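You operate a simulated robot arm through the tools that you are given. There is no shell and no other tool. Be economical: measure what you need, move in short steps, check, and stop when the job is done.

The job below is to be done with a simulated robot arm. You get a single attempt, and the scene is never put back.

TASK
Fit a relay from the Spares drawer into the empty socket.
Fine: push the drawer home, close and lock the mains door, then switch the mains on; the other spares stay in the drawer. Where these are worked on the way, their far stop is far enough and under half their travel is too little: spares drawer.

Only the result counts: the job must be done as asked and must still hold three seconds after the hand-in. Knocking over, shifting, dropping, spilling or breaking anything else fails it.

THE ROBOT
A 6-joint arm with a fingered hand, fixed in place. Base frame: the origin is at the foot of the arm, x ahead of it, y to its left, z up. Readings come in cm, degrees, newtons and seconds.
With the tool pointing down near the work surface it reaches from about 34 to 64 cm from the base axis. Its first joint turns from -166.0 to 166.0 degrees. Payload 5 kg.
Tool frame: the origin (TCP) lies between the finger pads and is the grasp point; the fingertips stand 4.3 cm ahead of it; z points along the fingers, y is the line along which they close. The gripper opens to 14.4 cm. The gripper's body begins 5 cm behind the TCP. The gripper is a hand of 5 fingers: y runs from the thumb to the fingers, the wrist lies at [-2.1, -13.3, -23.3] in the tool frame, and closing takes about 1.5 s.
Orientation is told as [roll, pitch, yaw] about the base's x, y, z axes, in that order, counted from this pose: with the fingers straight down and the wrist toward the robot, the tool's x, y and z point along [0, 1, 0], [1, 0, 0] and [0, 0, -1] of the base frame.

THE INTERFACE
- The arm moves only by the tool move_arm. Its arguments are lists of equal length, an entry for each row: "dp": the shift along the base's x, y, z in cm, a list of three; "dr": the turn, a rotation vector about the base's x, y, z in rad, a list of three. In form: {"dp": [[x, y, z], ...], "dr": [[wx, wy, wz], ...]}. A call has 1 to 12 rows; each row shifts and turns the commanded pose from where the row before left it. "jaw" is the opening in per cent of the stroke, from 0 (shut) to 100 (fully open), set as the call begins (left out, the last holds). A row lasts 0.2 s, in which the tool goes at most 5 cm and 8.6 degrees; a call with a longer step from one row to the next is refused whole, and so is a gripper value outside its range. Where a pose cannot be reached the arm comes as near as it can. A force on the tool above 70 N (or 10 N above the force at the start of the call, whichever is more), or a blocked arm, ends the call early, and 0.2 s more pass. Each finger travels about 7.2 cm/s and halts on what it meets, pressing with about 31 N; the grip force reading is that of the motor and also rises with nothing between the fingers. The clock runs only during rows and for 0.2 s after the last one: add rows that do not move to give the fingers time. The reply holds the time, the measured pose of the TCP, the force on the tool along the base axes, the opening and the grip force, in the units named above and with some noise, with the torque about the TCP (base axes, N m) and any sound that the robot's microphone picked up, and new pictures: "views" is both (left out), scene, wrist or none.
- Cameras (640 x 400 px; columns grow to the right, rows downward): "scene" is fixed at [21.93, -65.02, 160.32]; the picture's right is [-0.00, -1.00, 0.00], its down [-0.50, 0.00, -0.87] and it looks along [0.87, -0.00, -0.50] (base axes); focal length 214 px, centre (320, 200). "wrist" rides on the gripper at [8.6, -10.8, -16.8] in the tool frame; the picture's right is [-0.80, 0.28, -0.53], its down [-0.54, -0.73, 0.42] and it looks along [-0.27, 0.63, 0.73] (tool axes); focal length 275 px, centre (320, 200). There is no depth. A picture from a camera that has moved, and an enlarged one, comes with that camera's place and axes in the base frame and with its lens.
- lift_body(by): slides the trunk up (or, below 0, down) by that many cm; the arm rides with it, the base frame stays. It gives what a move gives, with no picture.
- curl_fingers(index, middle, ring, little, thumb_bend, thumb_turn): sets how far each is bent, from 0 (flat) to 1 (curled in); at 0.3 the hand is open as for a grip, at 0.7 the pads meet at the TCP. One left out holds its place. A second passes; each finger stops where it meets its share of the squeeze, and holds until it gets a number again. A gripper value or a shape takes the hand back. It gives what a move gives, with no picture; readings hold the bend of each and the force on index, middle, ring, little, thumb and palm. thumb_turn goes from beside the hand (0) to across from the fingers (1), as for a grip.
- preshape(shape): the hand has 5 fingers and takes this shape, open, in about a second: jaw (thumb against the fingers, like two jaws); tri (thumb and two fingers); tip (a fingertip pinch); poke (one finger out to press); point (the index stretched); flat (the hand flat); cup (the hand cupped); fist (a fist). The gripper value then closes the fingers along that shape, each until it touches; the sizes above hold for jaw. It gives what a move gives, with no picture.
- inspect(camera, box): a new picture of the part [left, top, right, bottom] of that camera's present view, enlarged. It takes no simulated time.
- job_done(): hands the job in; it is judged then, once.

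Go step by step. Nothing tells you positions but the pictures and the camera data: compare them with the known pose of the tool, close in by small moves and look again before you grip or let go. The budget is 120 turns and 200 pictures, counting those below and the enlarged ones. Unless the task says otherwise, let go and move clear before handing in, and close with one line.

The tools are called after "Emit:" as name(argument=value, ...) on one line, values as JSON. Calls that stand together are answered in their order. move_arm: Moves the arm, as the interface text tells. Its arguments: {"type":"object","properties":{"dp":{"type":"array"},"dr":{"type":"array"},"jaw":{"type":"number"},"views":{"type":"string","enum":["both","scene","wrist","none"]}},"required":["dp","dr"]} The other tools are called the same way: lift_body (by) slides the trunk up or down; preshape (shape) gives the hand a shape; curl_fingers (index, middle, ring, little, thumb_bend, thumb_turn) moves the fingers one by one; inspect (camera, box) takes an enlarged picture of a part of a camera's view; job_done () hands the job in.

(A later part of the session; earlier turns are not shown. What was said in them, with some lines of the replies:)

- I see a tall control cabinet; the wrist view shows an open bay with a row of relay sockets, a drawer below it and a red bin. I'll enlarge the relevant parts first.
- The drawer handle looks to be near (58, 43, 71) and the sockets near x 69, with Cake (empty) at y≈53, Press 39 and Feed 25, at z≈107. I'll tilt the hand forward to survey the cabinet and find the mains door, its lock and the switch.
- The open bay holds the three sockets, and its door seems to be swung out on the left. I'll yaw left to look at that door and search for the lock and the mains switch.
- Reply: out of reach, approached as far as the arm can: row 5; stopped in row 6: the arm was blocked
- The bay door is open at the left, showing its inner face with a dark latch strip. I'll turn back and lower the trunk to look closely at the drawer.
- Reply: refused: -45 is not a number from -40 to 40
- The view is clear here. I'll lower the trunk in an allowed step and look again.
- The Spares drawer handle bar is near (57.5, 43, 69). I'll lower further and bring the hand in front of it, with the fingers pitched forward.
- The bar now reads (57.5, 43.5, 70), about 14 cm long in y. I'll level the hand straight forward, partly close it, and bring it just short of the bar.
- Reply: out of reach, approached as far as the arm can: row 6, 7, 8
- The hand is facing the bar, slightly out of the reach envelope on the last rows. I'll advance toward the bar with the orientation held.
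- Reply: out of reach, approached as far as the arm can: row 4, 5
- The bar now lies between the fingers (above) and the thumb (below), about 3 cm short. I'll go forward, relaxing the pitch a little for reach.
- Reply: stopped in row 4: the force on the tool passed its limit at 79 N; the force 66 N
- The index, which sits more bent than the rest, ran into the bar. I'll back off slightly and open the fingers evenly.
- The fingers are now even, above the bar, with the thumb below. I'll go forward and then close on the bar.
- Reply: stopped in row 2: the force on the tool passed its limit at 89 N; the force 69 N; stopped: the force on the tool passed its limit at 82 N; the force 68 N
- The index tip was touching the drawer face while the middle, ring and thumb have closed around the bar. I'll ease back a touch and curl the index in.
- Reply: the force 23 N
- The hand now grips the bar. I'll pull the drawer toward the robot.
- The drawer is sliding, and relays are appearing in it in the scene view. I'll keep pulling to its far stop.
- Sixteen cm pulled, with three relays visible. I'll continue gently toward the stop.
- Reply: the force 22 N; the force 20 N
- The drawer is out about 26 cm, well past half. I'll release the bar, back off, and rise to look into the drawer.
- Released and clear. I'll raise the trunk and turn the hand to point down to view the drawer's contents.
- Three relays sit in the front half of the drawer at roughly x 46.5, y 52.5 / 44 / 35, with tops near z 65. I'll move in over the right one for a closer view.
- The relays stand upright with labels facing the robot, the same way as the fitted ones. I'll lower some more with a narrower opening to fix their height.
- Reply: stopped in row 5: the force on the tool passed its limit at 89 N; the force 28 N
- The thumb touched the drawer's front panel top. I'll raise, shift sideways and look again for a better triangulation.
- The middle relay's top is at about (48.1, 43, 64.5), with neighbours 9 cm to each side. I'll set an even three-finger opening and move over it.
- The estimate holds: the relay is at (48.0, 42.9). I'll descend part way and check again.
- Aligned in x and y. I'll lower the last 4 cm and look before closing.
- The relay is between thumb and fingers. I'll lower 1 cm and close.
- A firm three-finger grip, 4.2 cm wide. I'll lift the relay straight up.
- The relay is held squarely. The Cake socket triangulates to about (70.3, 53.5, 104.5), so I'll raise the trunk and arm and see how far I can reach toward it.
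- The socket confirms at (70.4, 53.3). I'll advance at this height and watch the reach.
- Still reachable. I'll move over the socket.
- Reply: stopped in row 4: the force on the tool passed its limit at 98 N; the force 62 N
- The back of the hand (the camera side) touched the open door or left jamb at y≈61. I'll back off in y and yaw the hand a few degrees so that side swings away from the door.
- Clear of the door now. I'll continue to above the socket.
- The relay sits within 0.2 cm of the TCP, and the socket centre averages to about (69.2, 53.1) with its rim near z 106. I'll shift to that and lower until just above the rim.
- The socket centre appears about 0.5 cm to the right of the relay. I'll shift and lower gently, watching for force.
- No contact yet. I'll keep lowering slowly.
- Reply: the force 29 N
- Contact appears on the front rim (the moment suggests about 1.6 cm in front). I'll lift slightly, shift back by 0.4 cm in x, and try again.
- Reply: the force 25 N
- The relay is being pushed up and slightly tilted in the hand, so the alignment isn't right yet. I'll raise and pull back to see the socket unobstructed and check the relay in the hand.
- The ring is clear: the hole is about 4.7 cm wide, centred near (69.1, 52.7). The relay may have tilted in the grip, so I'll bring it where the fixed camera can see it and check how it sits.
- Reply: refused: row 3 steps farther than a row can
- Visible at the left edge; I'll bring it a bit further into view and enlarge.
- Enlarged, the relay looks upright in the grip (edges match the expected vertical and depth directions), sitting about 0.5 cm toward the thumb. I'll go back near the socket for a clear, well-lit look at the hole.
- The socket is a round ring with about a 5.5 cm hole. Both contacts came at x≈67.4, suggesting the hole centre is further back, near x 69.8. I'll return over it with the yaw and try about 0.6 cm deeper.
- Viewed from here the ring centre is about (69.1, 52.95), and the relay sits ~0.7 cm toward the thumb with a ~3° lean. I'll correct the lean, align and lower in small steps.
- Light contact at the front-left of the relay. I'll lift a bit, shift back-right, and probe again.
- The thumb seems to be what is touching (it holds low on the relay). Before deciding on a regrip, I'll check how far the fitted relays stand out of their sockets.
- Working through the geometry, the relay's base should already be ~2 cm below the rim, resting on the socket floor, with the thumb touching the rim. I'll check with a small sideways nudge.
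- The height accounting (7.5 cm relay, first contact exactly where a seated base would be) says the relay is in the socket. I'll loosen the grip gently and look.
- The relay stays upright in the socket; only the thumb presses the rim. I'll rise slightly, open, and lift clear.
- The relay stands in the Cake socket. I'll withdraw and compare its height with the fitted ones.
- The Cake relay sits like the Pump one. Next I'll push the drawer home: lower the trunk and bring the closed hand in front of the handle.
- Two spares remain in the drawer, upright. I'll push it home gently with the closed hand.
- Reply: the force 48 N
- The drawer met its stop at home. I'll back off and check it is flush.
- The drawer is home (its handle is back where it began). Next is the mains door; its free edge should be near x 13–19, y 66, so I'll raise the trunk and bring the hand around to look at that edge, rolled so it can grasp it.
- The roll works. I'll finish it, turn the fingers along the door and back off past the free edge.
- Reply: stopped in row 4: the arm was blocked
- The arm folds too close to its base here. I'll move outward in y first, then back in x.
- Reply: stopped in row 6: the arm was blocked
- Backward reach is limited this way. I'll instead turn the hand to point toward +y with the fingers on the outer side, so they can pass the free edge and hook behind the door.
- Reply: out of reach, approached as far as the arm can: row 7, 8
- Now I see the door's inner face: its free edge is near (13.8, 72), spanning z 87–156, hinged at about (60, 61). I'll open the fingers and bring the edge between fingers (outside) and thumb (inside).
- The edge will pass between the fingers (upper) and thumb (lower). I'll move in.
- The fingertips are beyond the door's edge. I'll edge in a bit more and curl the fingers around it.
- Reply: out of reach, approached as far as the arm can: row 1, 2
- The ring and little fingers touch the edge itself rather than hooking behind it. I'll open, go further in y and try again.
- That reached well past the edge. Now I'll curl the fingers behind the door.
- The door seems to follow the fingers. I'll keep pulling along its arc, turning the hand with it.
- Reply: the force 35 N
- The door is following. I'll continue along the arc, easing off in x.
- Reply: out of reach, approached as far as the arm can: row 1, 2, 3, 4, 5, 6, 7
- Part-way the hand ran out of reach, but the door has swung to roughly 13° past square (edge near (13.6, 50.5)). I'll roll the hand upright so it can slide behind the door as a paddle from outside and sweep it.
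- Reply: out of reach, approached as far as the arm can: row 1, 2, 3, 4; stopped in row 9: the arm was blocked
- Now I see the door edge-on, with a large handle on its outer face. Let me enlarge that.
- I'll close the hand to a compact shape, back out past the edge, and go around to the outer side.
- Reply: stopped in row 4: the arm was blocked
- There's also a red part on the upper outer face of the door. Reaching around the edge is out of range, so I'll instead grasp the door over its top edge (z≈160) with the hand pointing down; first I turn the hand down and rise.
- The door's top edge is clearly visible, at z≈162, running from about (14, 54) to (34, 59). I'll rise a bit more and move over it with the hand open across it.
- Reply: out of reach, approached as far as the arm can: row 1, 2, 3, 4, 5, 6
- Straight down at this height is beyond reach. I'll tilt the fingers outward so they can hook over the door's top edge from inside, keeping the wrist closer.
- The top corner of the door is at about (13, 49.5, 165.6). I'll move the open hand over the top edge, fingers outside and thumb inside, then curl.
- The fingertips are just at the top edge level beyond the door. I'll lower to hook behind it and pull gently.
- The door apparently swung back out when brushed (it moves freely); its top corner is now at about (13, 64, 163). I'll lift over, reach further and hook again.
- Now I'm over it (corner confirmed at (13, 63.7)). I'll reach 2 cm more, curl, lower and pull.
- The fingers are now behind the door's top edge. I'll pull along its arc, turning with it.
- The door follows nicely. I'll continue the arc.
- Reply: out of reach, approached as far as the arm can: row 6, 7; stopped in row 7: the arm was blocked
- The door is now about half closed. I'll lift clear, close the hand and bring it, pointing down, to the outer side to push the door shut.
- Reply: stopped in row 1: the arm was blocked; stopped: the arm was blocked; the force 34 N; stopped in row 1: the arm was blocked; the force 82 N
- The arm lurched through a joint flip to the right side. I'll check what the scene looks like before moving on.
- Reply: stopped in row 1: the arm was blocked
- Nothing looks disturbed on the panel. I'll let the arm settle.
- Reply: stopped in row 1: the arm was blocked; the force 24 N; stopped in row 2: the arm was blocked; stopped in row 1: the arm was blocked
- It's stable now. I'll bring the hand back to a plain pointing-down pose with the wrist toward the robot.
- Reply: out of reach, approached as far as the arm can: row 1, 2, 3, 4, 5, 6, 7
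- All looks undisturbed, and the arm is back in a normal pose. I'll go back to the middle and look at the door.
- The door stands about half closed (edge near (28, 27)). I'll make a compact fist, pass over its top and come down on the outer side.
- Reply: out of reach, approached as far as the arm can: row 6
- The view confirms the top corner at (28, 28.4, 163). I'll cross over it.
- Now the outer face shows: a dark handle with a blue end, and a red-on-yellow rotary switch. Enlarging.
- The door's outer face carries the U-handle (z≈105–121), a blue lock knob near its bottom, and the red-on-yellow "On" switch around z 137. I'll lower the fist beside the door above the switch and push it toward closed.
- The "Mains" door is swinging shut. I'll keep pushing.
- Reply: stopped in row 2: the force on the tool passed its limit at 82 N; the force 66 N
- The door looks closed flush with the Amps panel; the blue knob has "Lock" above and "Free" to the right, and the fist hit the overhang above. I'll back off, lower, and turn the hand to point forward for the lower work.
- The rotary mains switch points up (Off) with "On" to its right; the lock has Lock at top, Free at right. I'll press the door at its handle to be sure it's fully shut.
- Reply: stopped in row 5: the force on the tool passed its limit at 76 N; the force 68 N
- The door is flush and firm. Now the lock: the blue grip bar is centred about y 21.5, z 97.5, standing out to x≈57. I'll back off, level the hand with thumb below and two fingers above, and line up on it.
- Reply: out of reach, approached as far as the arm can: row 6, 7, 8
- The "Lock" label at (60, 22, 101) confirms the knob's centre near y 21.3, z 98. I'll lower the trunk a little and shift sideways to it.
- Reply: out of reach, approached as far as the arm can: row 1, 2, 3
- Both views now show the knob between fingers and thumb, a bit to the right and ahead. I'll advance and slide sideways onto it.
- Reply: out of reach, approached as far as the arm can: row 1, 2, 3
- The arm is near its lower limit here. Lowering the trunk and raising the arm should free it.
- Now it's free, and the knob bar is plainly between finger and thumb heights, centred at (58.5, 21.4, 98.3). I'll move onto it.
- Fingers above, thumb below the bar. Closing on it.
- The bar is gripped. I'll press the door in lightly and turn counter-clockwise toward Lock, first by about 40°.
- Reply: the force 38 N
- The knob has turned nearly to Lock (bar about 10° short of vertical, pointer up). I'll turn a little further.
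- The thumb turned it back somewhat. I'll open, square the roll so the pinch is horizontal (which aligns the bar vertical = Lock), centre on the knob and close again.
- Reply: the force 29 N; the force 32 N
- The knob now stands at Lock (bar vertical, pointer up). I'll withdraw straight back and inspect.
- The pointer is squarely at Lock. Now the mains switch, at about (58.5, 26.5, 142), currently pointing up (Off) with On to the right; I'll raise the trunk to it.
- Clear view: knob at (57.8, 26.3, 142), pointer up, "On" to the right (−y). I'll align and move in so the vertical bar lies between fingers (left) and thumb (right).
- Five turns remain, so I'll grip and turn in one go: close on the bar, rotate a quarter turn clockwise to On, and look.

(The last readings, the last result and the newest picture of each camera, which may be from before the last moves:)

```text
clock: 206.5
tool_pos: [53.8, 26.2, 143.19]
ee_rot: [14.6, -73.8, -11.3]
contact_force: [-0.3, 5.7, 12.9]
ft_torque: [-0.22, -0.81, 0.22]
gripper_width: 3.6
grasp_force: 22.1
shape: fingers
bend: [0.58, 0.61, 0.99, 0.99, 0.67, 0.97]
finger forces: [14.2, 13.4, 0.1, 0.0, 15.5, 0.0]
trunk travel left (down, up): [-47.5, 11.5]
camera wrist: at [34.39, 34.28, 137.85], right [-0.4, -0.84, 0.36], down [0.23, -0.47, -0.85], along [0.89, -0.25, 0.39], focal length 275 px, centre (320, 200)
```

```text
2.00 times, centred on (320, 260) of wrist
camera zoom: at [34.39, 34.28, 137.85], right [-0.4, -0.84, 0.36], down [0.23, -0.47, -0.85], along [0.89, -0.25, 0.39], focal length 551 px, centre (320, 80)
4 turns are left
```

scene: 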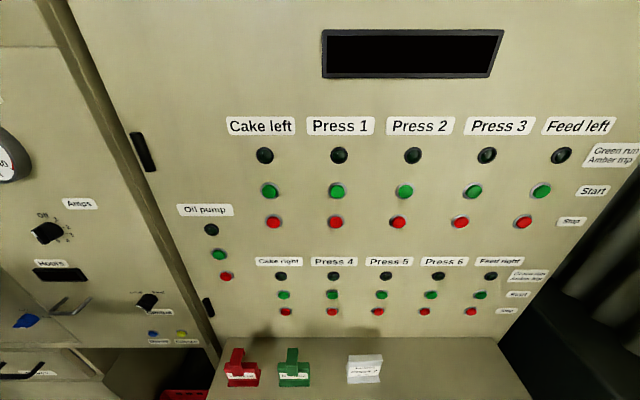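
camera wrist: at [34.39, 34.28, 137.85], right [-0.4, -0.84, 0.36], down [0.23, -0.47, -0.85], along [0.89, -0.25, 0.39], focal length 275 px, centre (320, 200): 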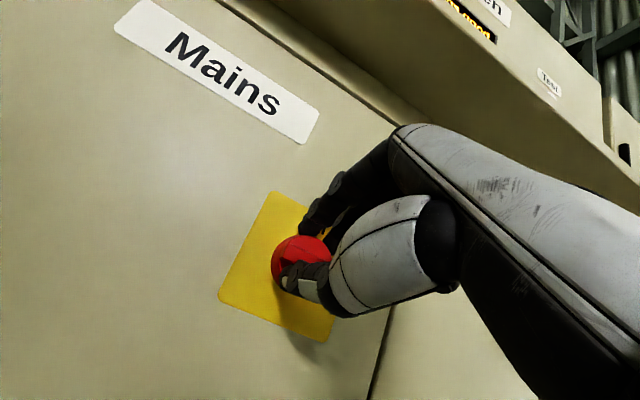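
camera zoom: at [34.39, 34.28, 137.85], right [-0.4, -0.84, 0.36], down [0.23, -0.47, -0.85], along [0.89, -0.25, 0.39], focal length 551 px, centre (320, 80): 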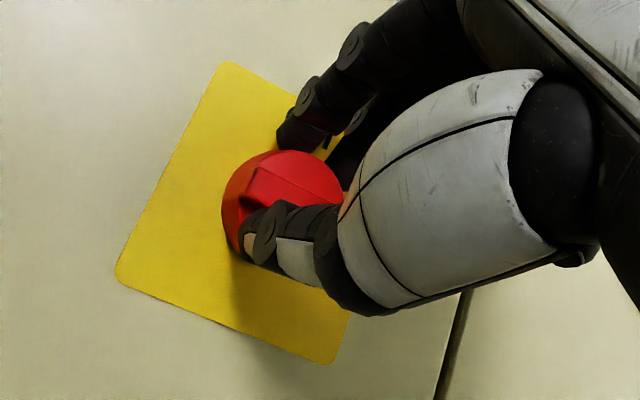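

The panel display above is now lit, so the mains is on. I'll nudge to the stop, release, back away and verify.

Emit:
move_arm(dp=[[0, 0, 0]], dr=[[0.06, 0, 0]], views="none")

Emit:
curl_fingers(index=0.45, middle=0.45, thumb_bend=0.42)

Emit:
move_arm(dp=[[-1.5, 0, 0], [-2, 0, 0], [-2, 0, 0], [-1.5, 0, 0]], dr=[[0, 0, 0], [0, 0, 0], [0, 0, 0], [0, 0, 0]], views="both")

Emit:
inspect(camera="wrist", box=[200, 160, 440, 360])

Emit:
inspect(camera="scene", box=[0, 280, 100, 380])

```text
clock: 206.9
tool_pos: [53.76, 26.26, 143.12]
ee_rot: [25.8, -72.9, -22.1]
contact_force: [-1.3, 6.4, 12.3]
ft_torque: [-0.3, -0.73, 0.23]
gripper_width: 3.59
grasp_force: 22.5
shape: fingers
bend: [0.59, 0.6, 0.99, 0.99, 0.67, 0.97]
finger forces: [13.0, 14.5, 0.0, 0.1, 15.7, 0.1]
trunk travel left (down, up): [-47.5, 11.5]
```

```text
clock: 207.9
tool_pos: [53.94, 25.99, 143.13]
ee_rot: [25.7, -72.7, -22.0]
contact_force: [-3.2, 0.2, -1.3]
ft_torque: [0.05, -0.09, -0.06]
gripper_width: 10.15
grasp_force: 1.6
shape: fingers
bend: [0.45, 0.47, 0.99, 0.99, 0.42, 0.97]
finger forces: [0.0, 3.5, 0.0, 0.0, 0.0, 0.0]
trunk travel left (down, up): [-47.5, 11.5]
```

```text
clock: 208.9
tool_pos: [46.73, 26.16, 143.09]
ee_rot: [25.9, -72.6, -21.9]
contact_force: [0.0, -0.3, 0.3]
ft_torque: [0.03, 0.02, 0.01]
gripper_width: 10.14
grasp_force: 0.0
shape: fingers
bend: [0.45, 0.45, 0.99, 0.99, 0.42, 0.97]
finger forces: [0.0, 0.0, 0.0, 0.0, 0.0, 0.0]
trunk travel left (down, up): [-47.5, 11.5]
camera wrist: at [27.32, 34.52, 138.33], right [-0.4, -0.86, 0.31], down [0.23, -0.42, -0.88], along [0.89, -0.28, 0.37], focal length 275 px, centre (320, 200)
```

scene: 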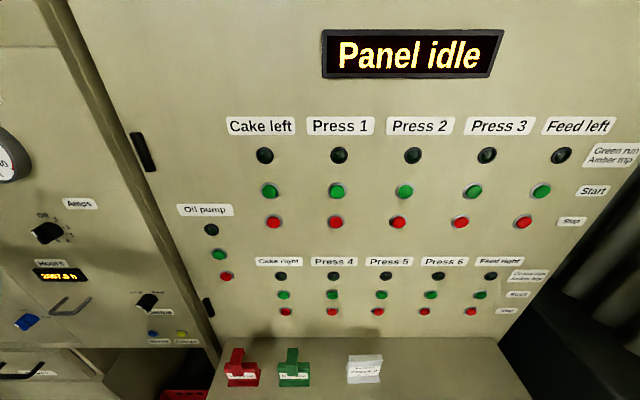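
wrist: 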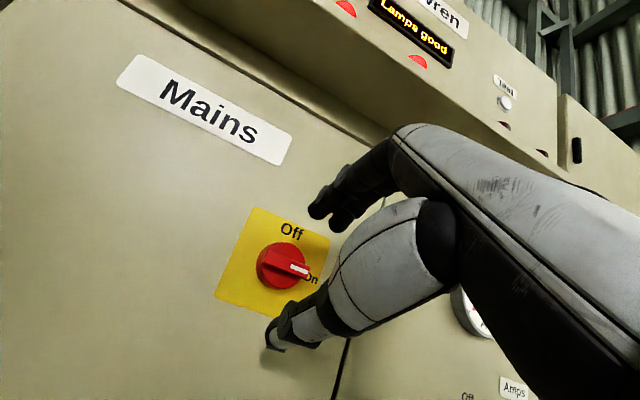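

```text
2.00 times, centred on (320, 260) of wrist
camera zoom: at [27.32, 34.52, 138.33], right [-0.4, -0.86, 0.31], down [0.23, -0.42, -0.88], along [0.89, -0.28, 0.37], focal length 551 px, centre (320, 80)
```

zoom: 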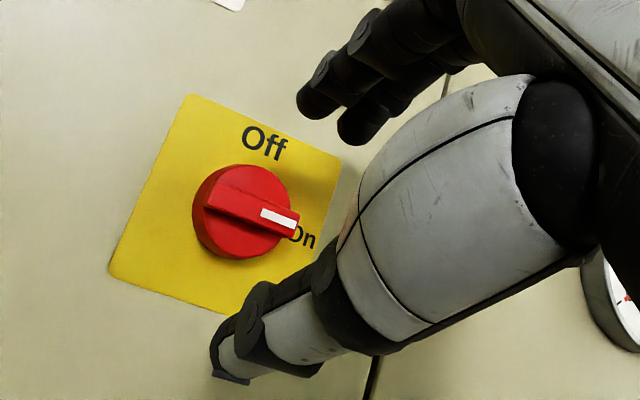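

```text
4.00 times, centred on (50, 330) of scene
camera zoom: at [21.93, -65.02, 160.32], right [0.0, -1.0, 0.0], down [-0.5, 0.0, -0.87], along [0.87, 0.0, -0.5], focal length 858 px, centre (1400, -320)
3 turns are left
```

zoom: 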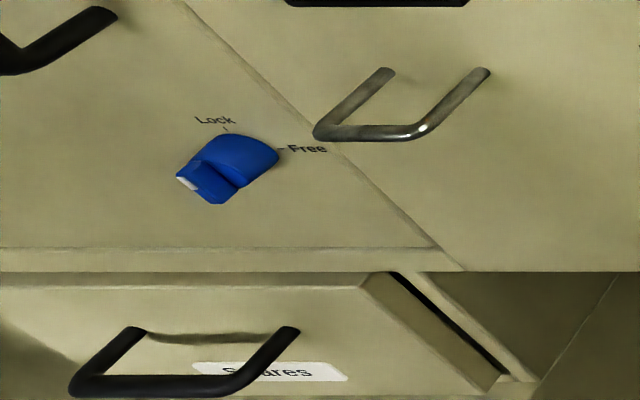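

The relay is in the Cake socket, the drawer is home with the other spares inside, and the door is closed with its knob at Lock. The mains switch is at On (displays lit, "Panel idle"), and the hand is clear. I'm handing in.

Emit:
job_done()

```text
The job is handed in.
```

I fitted a spare relay in the empty Cake socket and left the other two spares in the drawer. The drawer is pushed home, the mains door is shut with its knob at Lock, and the mains is on: the displays lit up and the panel reads "Panel idle". While I was closing the door, the arm lurched across to the front panel for about two seconds; the views afterwards showed nothing out of place.
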